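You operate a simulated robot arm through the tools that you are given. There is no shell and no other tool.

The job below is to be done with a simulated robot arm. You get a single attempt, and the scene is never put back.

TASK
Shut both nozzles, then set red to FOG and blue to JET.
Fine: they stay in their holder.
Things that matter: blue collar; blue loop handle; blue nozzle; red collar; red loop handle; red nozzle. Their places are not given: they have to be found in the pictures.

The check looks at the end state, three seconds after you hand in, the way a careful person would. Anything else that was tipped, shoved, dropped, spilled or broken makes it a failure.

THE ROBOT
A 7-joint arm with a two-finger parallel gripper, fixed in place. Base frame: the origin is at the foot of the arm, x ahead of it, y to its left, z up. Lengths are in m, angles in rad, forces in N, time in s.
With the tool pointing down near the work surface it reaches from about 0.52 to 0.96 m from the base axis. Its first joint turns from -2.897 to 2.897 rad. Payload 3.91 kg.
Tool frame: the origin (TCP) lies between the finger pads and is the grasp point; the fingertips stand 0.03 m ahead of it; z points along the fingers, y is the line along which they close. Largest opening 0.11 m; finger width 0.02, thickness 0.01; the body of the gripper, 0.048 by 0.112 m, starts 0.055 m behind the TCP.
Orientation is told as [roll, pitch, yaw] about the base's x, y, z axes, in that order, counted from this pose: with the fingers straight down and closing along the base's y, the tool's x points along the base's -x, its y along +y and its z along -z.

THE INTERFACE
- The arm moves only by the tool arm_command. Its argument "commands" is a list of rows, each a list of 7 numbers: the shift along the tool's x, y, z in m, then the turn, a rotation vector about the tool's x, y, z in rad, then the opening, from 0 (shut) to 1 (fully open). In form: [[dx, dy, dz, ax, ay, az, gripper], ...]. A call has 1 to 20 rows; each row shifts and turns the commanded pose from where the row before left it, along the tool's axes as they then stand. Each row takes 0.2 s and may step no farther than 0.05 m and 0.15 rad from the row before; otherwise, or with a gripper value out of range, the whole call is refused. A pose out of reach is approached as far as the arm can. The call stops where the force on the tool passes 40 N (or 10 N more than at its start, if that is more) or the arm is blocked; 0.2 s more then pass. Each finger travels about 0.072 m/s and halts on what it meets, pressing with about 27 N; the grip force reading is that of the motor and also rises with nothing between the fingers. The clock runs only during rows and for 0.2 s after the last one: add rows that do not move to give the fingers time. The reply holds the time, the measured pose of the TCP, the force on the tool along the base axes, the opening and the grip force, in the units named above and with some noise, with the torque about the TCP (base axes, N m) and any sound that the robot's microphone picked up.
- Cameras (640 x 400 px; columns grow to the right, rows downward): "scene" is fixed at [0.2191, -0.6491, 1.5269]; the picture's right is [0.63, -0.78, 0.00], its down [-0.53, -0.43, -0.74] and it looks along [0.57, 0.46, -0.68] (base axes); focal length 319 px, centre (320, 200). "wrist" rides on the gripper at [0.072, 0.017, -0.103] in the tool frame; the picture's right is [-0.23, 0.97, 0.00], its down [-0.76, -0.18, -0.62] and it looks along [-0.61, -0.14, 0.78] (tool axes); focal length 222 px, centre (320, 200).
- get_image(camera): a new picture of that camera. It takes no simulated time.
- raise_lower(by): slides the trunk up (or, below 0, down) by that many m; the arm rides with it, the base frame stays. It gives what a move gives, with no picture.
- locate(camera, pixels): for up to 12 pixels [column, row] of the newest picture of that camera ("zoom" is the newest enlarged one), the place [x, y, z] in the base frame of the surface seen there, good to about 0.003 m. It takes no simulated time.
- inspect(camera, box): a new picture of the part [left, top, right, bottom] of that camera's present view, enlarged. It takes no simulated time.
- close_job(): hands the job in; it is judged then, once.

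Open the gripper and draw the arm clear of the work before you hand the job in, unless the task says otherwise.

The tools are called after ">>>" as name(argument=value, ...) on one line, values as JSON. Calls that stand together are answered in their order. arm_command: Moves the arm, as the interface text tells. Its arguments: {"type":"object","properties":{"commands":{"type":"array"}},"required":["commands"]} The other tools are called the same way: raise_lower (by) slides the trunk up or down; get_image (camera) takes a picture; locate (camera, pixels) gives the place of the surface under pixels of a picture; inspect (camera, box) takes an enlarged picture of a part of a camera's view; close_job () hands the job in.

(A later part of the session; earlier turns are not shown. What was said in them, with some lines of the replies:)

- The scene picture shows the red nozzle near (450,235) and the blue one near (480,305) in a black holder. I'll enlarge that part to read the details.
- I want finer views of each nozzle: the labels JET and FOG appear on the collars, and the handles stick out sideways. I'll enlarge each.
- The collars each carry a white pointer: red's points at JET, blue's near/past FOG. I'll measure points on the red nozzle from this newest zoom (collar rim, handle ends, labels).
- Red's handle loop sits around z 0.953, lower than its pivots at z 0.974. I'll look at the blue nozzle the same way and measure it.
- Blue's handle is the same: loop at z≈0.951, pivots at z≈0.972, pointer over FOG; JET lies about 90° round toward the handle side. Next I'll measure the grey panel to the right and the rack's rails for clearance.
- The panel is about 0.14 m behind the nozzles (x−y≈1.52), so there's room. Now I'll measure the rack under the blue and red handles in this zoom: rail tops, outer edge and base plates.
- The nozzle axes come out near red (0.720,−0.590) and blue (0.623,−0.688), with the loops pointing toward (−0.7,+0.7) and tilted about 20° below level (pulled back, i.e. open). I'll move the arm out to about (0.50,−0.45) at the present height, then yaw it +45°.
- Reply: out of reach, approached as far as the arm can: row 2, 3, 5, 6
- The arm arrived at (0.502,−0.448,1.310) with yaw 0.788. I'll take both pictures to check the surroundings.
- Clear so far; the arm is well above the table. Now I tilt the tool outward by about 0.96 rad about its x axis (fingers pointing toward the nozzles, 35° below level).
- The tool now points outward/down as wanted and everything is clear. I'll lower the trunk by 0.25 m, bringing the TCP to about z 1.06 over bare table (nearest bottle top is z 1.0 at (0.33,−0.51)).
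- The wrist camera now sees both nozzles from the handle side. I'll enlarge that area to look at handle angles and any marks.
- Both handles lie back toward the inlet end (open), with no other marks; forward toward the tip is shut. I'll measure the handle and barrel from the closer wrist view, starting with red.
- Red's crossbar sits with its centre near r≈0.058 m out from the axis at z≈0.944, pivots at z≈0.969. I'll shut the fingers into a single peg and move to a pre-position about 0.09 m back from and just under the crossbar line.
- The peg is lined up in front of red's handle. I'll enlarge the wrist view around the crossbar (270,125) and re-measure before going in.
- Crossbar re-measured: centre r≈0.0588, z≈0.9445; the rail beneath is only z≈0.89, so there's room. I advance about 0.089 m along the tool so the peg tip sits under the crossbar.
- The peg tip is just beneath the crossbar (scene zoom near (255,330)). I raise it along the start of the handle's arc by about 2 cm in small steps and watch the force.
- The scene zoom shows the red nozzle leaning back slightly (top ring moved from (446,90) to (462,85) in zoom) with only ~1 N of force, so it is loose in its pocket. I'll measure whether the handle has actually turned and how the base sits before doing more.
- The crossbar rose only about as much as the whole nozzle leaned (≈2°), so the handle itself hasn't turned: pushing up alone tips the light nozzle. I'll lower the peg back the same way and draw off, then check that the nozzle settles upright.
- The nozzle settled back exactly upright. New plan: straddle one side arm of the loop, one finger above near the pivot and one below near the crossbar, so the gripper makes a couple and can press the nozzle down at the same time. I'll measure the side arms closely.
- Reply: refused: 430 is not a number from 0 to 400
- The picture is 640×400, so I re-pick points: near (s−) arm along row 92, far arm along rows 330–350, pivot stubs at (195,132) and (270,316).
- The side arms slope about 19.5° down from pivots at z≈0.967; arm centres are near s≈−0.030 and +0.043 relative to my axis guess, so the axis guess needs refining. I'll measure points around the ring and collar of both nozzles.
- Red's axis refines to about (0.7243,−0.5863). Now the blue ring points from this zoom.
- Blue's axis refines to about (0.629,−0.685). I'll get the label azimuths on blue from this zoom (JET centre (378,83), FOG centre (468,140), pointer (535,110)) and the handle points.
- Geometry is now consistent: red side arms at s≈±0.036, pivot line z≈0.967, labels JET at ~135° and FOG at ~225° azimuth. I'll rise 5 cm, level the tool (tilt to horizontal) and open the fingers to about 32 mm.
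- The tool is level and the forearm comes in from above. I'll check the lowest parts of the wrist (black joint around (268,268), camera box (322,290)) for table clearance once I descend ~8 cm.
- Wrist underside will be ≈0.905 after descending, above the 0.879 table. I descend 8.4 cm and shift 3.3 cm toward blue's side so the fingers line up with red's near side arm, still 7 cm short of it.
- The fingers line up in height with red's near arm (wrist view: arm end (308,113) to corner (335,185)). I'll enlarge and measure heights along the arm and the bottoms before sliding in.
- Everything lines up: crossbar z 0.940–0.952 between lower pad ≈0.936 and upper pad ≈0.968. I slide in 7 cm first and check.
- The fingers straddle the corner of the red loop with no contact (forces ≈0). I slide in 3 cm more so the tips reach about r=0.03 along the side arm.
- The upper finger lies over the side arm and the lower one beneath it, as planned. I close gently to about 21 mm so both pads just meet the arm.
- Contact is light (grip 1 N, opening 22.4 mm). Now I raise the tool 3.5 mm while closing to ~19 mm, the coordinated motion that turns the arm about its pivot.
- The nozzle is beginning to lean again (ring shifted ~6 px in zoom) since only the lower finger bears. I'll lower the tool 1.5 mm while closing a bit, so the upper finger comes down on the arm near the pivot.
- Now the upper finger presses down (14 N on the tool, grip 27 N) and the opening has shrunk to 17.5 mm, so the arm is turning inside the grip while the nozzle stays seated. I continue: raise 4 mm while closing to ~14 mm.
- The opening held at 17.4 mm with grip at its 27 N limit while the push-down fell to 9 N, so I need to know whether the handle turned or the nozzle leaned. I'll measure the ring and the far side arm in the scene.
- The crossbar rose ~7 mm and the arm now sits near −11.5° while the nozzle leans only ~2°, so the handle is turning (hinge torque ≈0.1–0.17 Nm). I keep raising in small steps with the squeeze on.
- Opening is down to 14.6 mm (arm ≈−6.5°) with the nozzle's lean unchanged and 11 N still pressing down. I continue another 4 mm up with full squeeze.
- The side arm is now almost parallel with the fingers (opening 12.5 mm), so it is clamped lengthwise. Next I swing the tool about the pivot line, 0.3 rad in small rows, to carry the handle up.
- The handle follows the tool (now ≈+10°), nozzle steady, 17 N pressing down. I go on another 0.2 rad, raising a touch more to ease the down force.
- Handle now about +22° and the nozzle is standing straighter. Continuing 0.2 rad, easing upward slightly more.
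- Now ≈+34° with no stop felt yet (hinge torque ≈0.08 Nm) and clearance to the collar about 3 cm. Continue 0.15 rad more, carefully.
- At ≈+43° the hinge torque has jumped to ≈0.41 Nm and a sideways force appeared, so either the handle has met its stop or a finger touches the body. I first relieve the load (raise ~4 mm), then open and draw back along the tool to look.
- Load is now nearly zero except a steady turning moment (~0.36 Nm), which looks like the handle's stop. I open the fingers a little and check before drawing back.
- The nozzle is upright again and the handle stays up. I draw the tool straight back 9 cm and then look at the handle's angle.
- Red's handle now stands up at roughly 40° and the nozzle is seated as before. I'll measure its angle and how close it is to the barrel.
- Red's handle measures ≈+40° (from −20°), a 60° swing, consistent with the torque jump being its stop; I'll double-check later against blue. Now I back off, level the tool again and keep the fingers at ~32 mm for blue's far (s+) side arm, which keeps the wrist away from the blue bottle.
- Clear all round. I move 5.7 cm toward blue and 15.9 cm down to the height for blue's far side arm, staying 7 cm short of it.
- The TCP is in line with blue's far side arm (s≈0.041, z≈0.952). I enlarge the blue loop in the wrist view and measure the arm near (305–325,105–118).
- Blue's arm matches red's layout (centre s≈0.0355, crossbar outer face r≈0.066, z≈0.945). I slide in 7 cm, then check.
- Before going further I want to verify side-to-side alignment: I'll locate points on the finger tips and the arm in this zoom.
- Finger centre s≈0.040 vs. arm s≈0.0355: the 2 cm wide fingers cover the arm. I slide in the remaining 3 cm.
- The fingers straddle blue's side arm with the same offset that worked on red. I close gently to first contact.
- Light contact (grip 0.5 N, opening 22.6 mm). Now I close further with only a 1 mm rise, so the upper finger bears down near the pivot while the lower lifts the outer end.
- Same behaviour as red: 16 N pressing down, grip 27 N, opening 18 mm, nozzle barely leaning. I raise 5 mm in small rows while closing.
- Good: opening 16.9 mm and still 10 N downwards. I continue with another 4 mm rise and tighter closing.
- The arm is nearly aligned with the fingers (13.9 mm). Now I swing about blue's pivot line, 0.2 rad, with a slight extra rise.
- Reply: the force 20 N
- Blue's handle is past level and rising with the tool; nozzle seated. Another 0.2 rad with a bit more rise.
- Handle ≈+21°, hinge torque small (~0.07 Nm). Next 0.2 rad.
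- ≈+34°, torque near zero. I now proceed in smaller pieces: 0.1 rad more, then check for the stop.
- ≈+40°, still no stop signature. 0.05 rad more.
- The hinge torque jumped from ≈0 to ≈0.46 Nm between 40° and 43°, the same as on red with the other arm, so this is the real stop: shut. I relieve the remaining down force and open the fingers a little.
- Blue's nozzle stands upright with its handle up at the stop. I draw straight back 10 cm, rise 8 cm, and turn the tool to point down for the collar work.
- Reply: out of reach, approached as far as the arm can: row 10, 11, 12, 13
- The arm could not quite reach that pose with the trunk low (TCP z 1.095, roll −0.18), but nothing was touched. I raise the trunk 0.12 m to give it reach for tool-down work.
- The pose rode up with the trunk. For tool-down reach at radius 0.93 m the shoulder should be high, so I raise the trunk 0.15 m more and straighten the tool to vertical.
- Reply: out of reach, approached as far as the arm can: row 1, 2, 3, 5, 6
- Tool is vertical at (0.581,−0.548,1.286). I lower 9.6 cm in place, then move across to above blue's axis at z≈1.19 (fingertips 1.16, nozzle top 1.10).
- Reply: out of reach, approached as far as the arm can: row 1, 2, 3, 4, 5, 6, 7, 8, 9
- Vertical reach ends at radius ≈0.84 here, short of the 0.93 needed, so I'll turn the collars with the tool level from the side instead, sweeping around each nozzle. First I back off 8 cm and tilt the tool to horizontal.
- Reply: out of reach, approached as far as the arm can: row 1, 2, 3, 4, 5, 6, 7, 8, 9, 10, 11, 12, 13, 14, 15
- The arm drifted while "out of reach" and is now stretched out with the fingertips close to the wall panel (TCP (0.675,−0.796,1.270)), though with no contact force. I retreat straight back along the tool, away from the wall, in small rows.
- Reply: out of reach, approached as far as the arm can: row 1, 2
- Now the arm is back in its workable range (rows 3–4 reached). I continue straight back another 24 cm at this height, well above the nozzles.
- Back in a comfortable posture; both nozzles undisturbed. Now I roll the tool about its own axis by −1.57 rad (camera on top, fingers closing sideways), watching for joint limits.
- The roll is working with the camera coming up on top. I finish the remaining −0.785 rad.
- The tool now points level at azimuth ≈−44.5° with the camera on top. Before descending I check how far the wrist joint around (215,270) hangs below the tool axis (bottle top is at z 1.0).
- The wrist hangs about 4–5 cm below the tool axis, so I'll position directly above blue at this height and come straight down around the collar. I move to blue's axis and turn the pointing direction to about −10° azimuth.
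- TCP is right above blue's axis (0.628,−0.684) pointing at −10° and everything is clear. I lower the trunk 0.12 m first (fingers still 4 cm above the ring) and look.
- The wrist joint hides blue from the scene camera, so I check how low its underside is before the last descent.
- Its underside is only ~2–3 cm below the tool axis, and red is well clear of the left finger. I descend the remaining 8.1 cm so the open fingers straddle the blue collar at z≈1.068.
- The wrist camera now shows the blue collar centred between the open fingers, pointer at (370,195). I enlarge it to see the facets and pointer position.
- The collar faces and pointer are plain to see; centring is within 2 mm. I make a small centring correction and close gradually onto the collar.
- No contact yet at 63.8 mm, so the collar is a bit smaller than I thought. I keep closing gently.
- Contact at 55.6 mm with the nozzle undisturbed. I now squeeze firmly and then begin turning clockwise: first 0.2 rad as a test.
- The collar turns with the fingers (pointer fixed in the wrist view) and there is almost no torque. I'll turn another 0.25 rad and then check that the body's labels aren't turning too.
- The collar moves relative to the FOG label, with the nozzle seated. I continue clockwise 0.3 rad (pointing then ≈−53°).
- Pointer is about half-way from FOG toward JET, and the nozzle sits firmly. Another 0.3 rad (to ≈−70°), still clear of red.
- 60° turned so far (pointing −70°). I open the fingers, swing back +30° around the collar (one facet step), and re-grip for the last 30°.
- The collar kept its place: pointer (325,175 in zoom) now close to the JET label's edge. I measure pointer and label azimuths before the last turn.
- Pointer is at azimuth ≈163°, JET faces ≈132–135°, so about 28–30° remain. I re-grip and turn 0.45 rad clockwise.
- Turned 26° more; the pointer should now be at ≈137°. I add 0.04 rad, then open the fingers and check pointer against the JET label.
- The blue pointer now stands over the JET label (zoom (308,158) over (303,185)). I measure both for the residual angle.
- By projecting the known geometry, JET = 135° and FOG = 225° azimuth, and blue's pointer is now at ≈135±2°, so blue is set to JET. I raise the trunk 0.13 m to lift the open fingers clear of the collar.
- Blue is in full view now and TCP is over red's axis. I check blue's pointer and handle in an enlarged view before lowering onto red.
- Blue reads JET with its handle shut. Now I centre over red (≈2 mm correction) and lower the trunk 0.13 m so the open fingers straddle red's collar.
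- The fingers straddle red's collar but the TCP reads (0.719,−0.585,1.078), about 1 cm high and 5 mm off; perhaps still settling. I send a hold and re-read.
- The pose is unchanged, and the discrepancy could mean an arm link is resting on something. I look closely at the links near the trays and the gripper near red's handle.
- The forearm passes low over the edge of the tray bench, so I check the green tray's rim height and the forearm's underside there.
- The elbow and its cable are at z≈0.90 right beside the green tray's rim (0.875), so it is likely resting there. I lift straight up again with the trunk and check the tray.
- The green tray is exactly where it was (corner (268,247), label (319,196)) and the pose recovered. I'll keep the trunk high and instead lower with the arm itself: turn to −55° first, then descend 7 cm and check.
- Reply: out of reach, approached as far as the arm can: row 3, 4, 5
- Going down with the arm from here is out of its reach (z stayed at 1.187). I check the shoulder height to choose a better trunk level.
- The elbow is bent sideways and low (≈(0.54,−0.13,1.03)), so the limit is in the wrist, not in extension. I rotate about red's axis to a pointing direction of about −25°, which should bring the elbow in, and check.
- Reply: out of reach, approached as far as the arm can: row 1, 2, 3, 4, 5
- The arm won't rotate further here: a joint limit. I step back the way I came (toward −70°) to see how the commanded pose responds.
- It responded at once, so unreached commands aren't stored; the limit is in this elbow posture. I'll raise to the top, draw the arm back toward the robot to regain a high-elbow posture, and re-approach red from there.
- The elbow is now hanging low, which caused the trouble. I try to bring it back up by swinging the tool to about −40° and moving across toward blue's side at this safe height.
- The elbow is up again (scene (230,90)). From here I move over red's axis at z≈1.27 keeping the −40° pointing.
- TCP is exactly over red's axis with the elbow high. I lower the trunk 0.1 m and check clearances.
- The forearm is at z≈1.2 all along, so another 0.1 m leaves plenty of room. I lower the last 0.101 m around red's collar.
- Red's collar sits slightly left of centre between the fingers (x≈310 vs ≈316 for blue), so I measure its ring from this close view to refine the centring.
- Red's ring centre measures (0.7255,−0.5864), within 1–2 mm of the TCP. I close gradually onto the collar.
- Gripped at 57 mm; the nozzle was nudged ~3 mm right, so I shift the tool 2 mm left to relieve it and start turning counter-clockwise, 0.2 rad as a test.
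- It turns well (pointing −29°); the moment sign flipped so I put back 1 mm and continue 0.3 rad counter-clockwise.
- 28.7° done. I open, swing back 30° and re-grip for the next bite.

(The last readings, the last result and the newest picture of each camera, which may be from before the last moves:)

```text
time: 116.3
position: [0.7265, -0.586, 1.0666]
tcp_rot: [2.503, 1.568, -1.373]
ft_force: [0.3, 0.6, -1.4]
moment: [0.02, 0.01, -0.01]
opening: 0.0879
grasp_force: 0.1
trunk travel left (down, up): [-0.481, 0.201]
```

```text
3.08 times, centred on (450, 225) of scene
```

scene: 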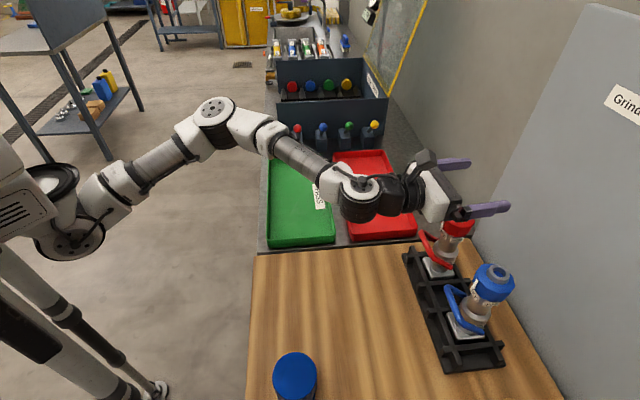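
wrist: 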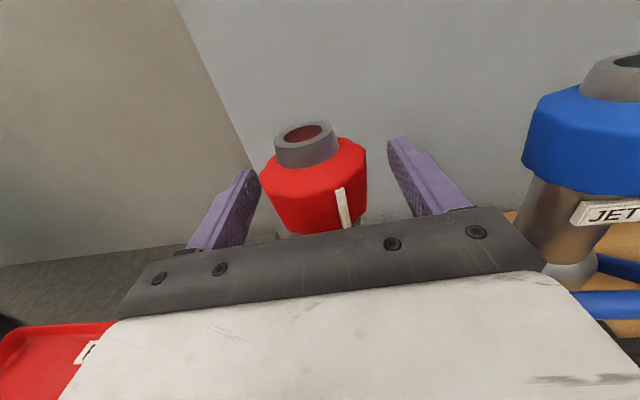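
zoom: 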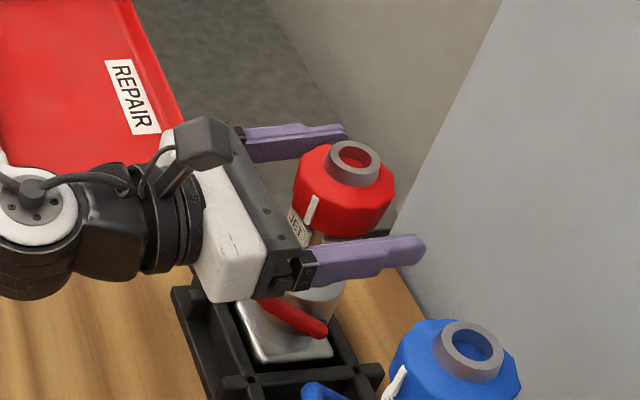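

The collar held its new angle, pointer between JET and FOG. I re-grip and turn the second bite of 0.5 rad.

>>> arm_command(commands=[[0, 0, 0, 0, 0, 0, 0.68], [0, 0, 0, 0, 0, 0, 0.59], [0, 0, 0, 0, 0, 0, 0.55], [0, 0, 0, 0, 0, 0, 0.51], [0, 0, 0, 0, 0, 0, 0.45], [0, 0, 0, 0, 0, 0, 0.35], [0, 0, 0, 0.05, 0, 0, 0.35], [0, 0, 0, 0.05, 0, 0, 0.35], [0, 0, 0, 0.05, 0, 0, 0.35], [0, 0, 0, 0.05, 0, 0, 0.35], [0, 0, 0, 0.05, 0, 0, 0.35], [0, 0, 0, 0.05, 0, 0, 0.35], [0, 0, 0, 0.05, 0, 0, 0.35], [0, 0, 0, 0.05, 0, 0, 0.35], [0, 0, 0, 0.05, 0, 0, 0.35], [0, 0, 0, 0.05, 0, 0, 0.35], [0, 0, 0, 0, 0, 0, 0.35]])

>>> get_image(camera="wrist")

>>> inspect(camera="scene", box=[380, 160, 520, 290])

```text
time: 119.9
position: [0.7256, -0.5862, 1.0672]
tcp_rot: [2.16, 1.567, -1.214]
ft_force: [0.4, -3.3, 0.9]
moment: [-0.26, 0.02, -0.02]
opening: 0.0561
grasp_force: 26.8
trunk travel left (down, up): [-0.481, 0.201]
```

```text
taken
```

wrist: 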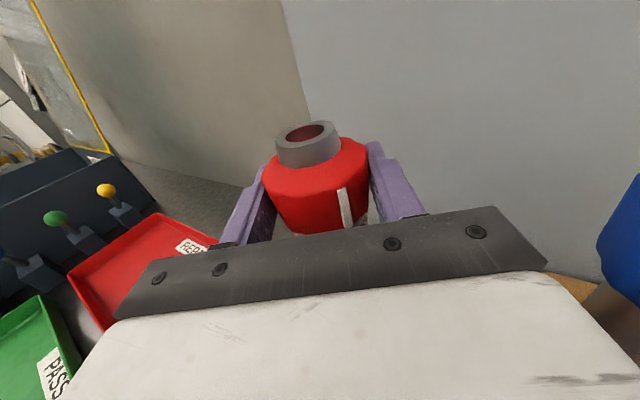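

```text
3.08 times, centred on (450, 225) of scene
```

zoom: 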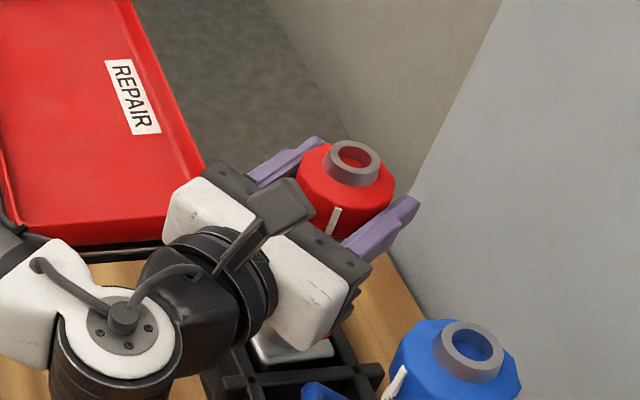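

57.5° turned in total; pointer close to FOG. One more bite: open, swing back 30°, re-grip.

>>> arm_command(commands=[[0, 0, 0, 0, 0, 0, 0.55], [0, 0, 0, 0, 0, 0, 0.7], [0, 0, 0, 0, 0, 0, 0.8], [0, 0, 0, 0, 0, 0, 0.8], [0, 0, 0, -0.1309, 0, 0, 0.8], [0, 0, 0, -0.1309, 0, 0, 0.8], [0, 0, 0, -0.1309, 0, 0, 0.8], [0, 0, 0, -0.1309, 0, 0, 0.8], [0, 0, 0, 0, 0, 0, 0.8]])

>>> inspect(camera="scene", box=[400, 190, 500, 280])

>>> get_image(camera="wrist")

```text
time: 121.9
position: [0.7257, -0.5856, 1.0665]
tcp_rot: [2.457, 1.568, -1.443]
ft_force: [0.5, 0.2, 0.4]
moment: [0.0, 0.03, -0.01]
opening: 0.0881
grasp_force: 0.0
trunk travel left (down, up): [-0.481, 0.201]
```

```text
4.44 times, centred on (450, 235) of scene
```

zoom: 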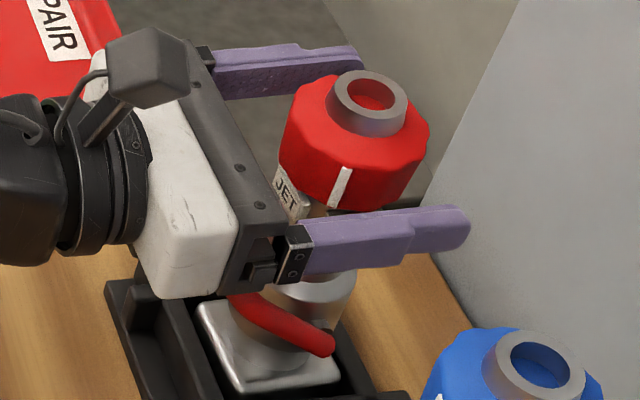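

```text
taken
```

wrist: 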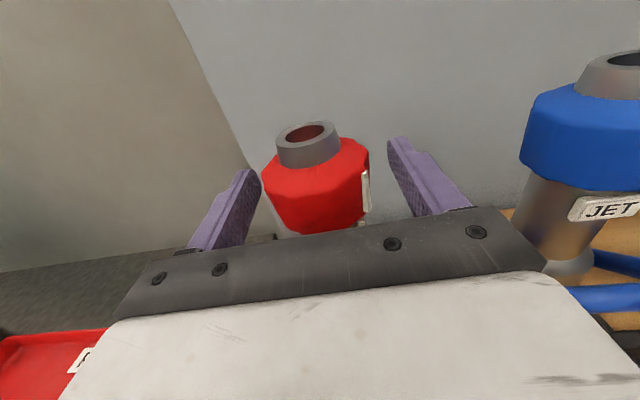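

The pointer projects to ≈192°, exactly as expected, leaving 33° to FOG. I re-grip and turn 0.575 rad.

>>> arm_command(commands=[[0, 0, 0, 0, 0, 0, 0.68], [0, 0, 0, 0, 0, 0, 0.59], [0, 0, 0, 0, 0, 0, 0.55], [0, 0, 0, 0, 0, 0, 0.51], [0, 0, 0, 0, 0, 0, 0.45], [0, 0, 0, 0, 0, 0, 0.35], [0, 0, 0, 0.05, 0, 0, 0.35], [0, 0, 0, 0.05, 0, 0, 0.35], [0, 0, 0, 0.05, 0, 0, 0.35], [0, 0, 0, 0.05, 0, 0, 0.35], [0, 0, 0, 0.05, 0, 0, 0.35], [0, 0, 0, 0.05, 0, 0, 0.35], [0, 0, 0, 0.05, 0, 0, 0.35], [0, 0, 0, 0.05, 0, 0, 0.35], [0, 0, 0, 0.05, 0, 0, 0.35], [0, 0, 0, 0.05, 0, 0, 0.35], [0, 0, 0, 0.05, 0, 0, 0.35], [0, 0, 0, 0.025, 0, 0, 0.35], [0, 0, 0, 0, 0, 0, 0.35]])

>>> get_image(camera="wrist")

>>> inspect(camera="scene", box=[400, 190, 500, 280])

```text
time: 125.9
position: [0.7256, -0.5863, 1.0671]
tcp_rot: [2.118, 1.566, -1.209]
ft_force: [0.5, -1.7, 2.9]
moment: [-0.04, -0.01, 0.0]
opening: 0.0549
grasp_force: 26.3
trunk travel left (down, up): [-0.481, 0.201]
```

```text
taken
```

wrist: 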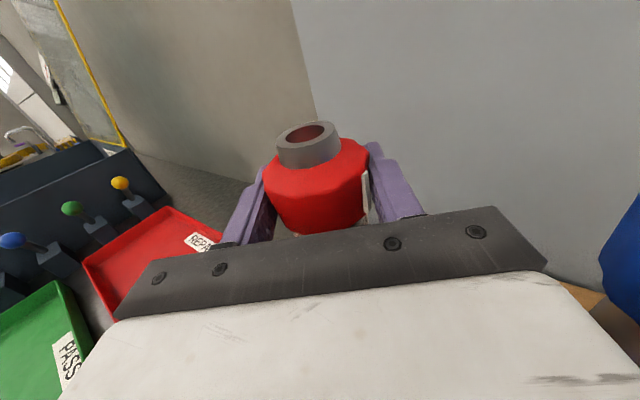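

```text
4.44 times, centred on (450, 235) of scene
```

zoom: 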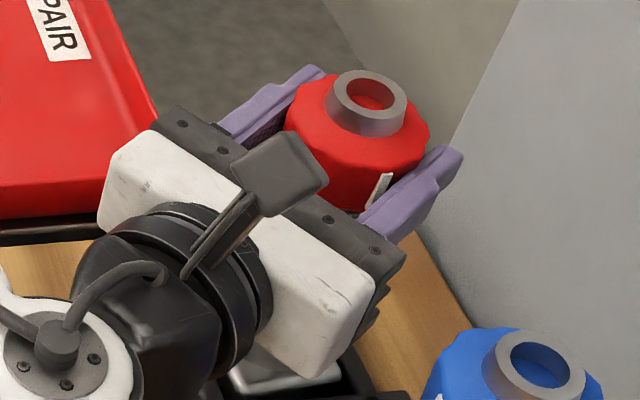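

Third bite done (total ≈90°). I open the fingers fully and check the pointer against FOG.

>>> arm_command(commands=[[0, 0, 0, 0, 0, 0, 0.5], [0, 0, 0, 0, 0, 0, 0.65], [0, 0, 0, 0, 0, 0, 0.8], [0, 0, 0, 0, 0, 0, 1], [0, 0, 0, 0, 0, 0, 1]])

>>> inspect(camera="scene", box=[400, 190, 500, 280])

>>> inspect(camera="wrist", box=[230, 100, 410, 240])

```text
time: 127.1
position: [0.7264, -0.5854, 1.067]
tcp_rot: [2.047, 1.568, -1.277]
ft_force: [0.1, -0.5, 0.8]
moment: [0.01, 0.04, -0.02]
opening: 0.11
grasp_force: 0.1
trunk travel left (down, up): [-0.481, 0.201]
```

```text
4.44 times, centred on (450, 235) of scene
```

zoom: 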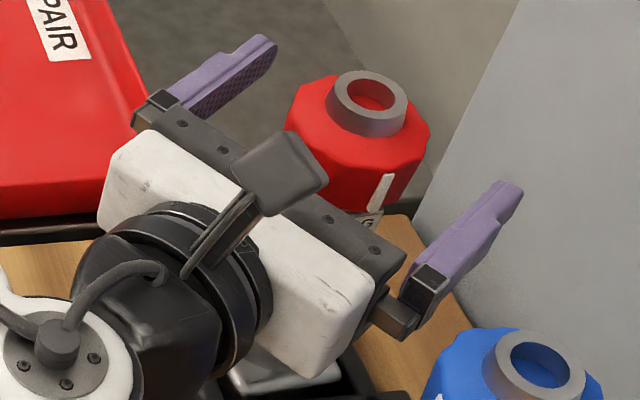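

```text
2.86 times, centred on (320, 170) of wrist
```

zoom: 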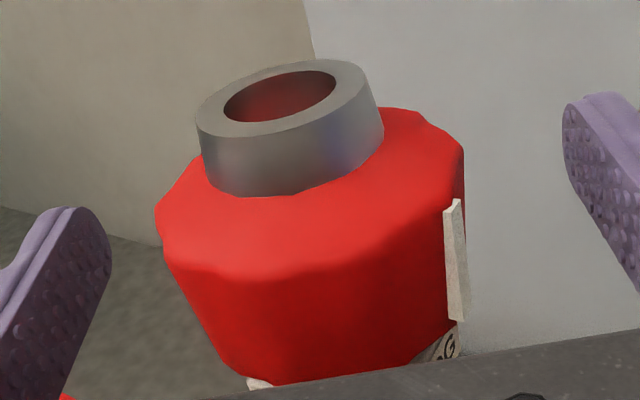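

The pointer stands by the FOG label. I lift straight up 0.2 m with the trunk and look at both nozzles.

>>> raise_lower(by=0.2)

>>> get_image(camera="scene")

>>> inspect(camera="scene", box=[400, 200, 490, 280])

```text
time: 129.2
position: [0.7259, -0.5868, 1.2668]
tcp_rot: [2.005, 1.568, -1.321]
ft_force: [1.1, -0.2, 0.8]
moment: [0.02, 0.0, -0.02]
opening: 0.1099
grasp_force: 0.0
trunk travel left (down, up): [-0.681, 0.001]
```

```text
taken
```

scene: 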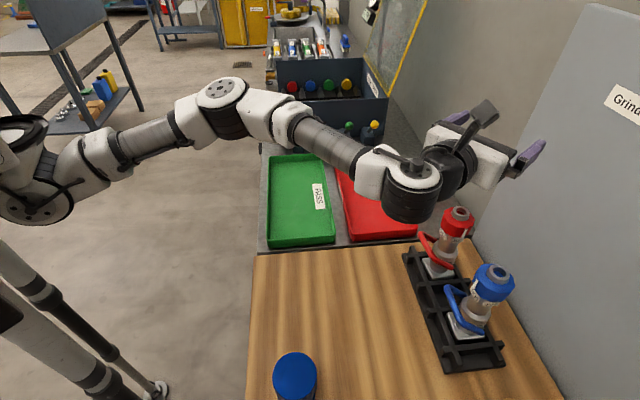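

```text
5.00 times, centred on (445, 240) of scene
```

zoom: 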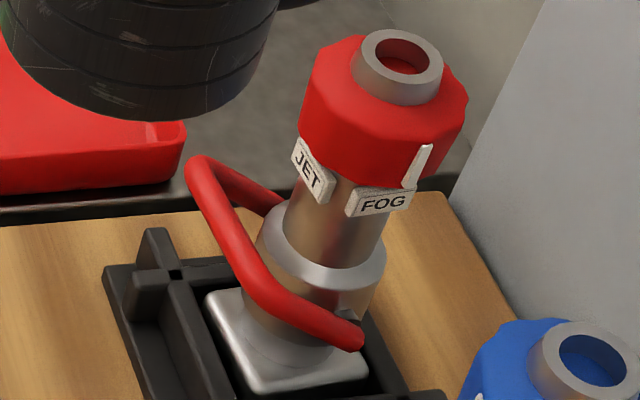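

Red's pointer now stands over FOG (projected ≈225–226°), the nozzle is seated and its handle is still up. I re-measure both handles and blue's pointer to be sure.

>>> locate(camera="zoom", pixels=[[350, 335], [320, 323], [290, 306], [262, 287], [270, 200], [240, 180], [220, 168], [200, 160], [425, 155], [408, 180], [403, 60]])

>>> inspect(camera="scene", box=[430, 255, 530, 350])

```text
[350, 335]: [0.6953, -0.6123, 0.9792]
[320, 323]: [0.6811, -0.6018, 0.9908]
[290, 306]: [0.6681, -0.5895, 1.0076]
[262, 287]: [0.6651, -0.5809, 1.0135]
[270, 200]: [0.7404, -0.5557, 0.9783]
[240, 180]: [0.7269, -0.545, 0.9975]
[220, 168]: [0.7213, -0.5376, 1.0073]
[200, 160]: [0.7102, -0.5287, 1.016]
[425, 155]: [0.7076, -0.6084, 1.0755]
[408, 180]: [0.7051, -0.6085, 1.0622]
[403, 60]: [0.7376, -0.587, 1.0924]
```

```text
4.21 times, centred on (480, 302) of scene
```

zoom: 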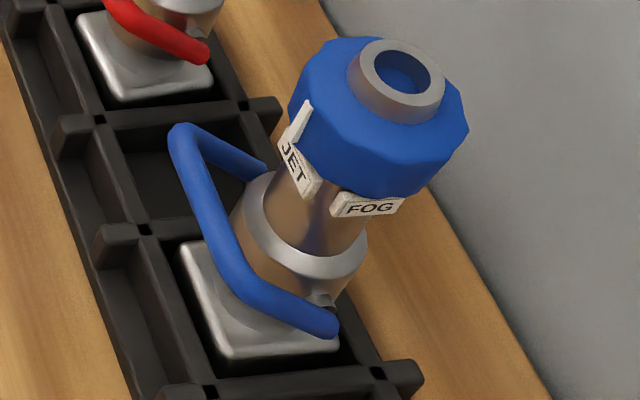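

Red's handle still measures ≈40°. Now the same check for blue's handle and pointer in this view.

>>> locate(camera="zoom", pixels=[[325, 320], [290, 307], [260, 290], [238, 270], [255, 168], [230, 152], [205, 138], [185, 130], [305, 112], [292, 132], [295, 168], [368, 208]])

>>> locate(camera="scene", pixels=[[295, 358], [295, 395], [280, 380], [311, 380]])

```text
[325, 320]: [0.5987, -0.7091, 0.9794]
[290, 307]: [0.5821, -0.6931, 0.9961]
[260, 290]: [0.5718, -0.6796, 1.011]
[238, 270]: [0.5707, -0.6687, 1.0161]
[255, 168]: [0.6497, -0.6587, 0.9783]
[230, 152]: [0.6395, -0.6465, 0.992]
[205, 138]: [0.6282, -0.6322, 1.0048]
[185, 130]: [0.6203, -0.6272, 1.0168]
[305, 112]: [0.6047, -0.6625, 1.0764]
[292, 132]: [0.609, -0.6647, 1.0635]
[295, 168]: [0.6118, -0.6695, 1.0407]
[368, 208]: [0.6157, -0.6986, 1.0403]
```

```text
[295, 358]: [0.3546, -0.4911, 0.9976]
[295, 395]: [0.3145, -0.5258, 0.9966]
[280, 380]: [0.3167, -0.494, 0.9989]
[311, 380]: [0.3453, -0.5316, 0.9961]
```

Blue's handle is ≈40°, its pointer ≈136° over JET, and the bottle hasn't moved. I draw the open gripper back clear of the work at this height.

>>> arm_command(commands=[[0, 0, -0.03, 0, 0, 0, 1], [0, 0, -0.03, 0, 0, 0, 1], [0, 0, -0.03, 0, 0, 0, 1], [0, 0, -0.03, 0, 0, 0, 1], [0, 0, -0.03, 0, 0, 0, 1], [0, 0, -0.03, 0, 0, 0, 1], [0, 0, -0.03, 0, 0, 0, 1], [0, 0, -0.03, 0, 0, 0, 1], [0, 0, 0, 0, 0, 0, 1]])

>>> get_image(camera="scene")

>>> inspect(camera="scene", box=[390, 195, 530, 375])

```text
time: 131.2
position: [0.4905, -0.5421, 1.2661]
tcp_rot: [1.954, 1.568, -1.37]
ft_force: [0.6, -0.2, -0.1]
moment: [0.05, -0.03, 0.03]
opening: 0.1101
grasp_force: 0.0
trunk travel left (down, up): [-0.681, 0.001]
```

```text
taken
```

scene: 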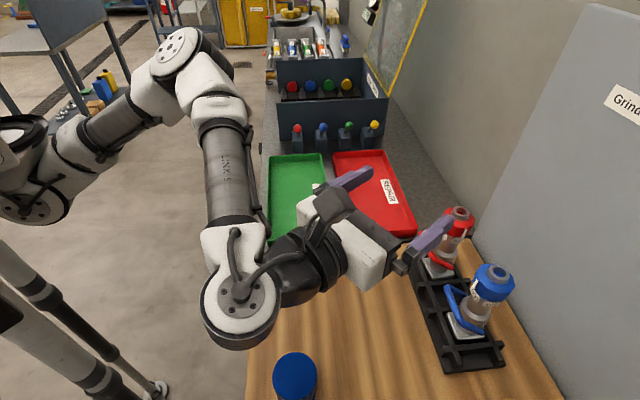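

```text
2.22 times, centred on (460, 285) of scene
```

zoom: 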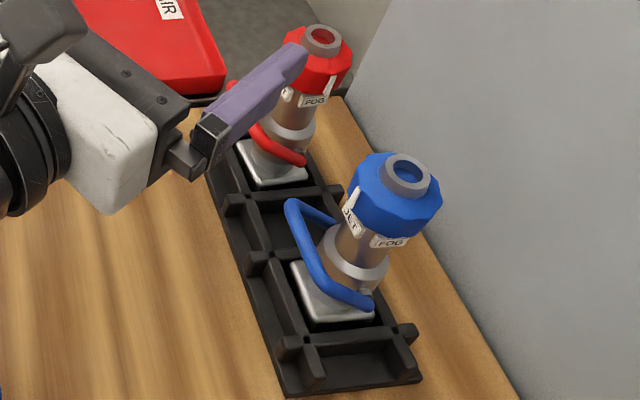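

Both nozzles stand in the holder with handles shut, red's pointer on FOG and blue's on JET; trays and bottle are where they were, and the open gripper is about 24 cm back and well above everything. I hand the job in.

>>> close_job()

```text
The job is handed in.
```

I handed the job in with both nozzles shut and standing in their holder, red set to FOG and blue set to JET. No verdict has come back yet.

- **Handles:** I took "shut" to mean the handle pushed toward the nozzle tip, because nothing on the nozzles marks it. Both handles moved from about 20° below level to about 40° above. The turning force rose sharply there on each one, which I read as the stop.
- **Collars:** From the pictures, red's pointer is within about 2° of FOG and blue's within about 2° of JET. Each collar was turned roughly 90°.
- **Seating:** The nozzles are loose in the holder, and red leaned about 2° while I worked its handle. Both were upright and seated again in the last pictures.
- **Possible contact:** While I was lowering onto red's collar, the arm stopped about 1 cm short. I think the elbow or its cable was resting on the green tray's rim or the bench edge. I lifted off straight away, and the tray's corners and label were in the same place afterwards.
- **Close call:** Earlier, the arm drifted out of reach and its fingertips came within about 4 mm of the wall panel. The force reading stayed at zero.

The gripper is open and drawn about 24 cm back from red, well above the nozzles.
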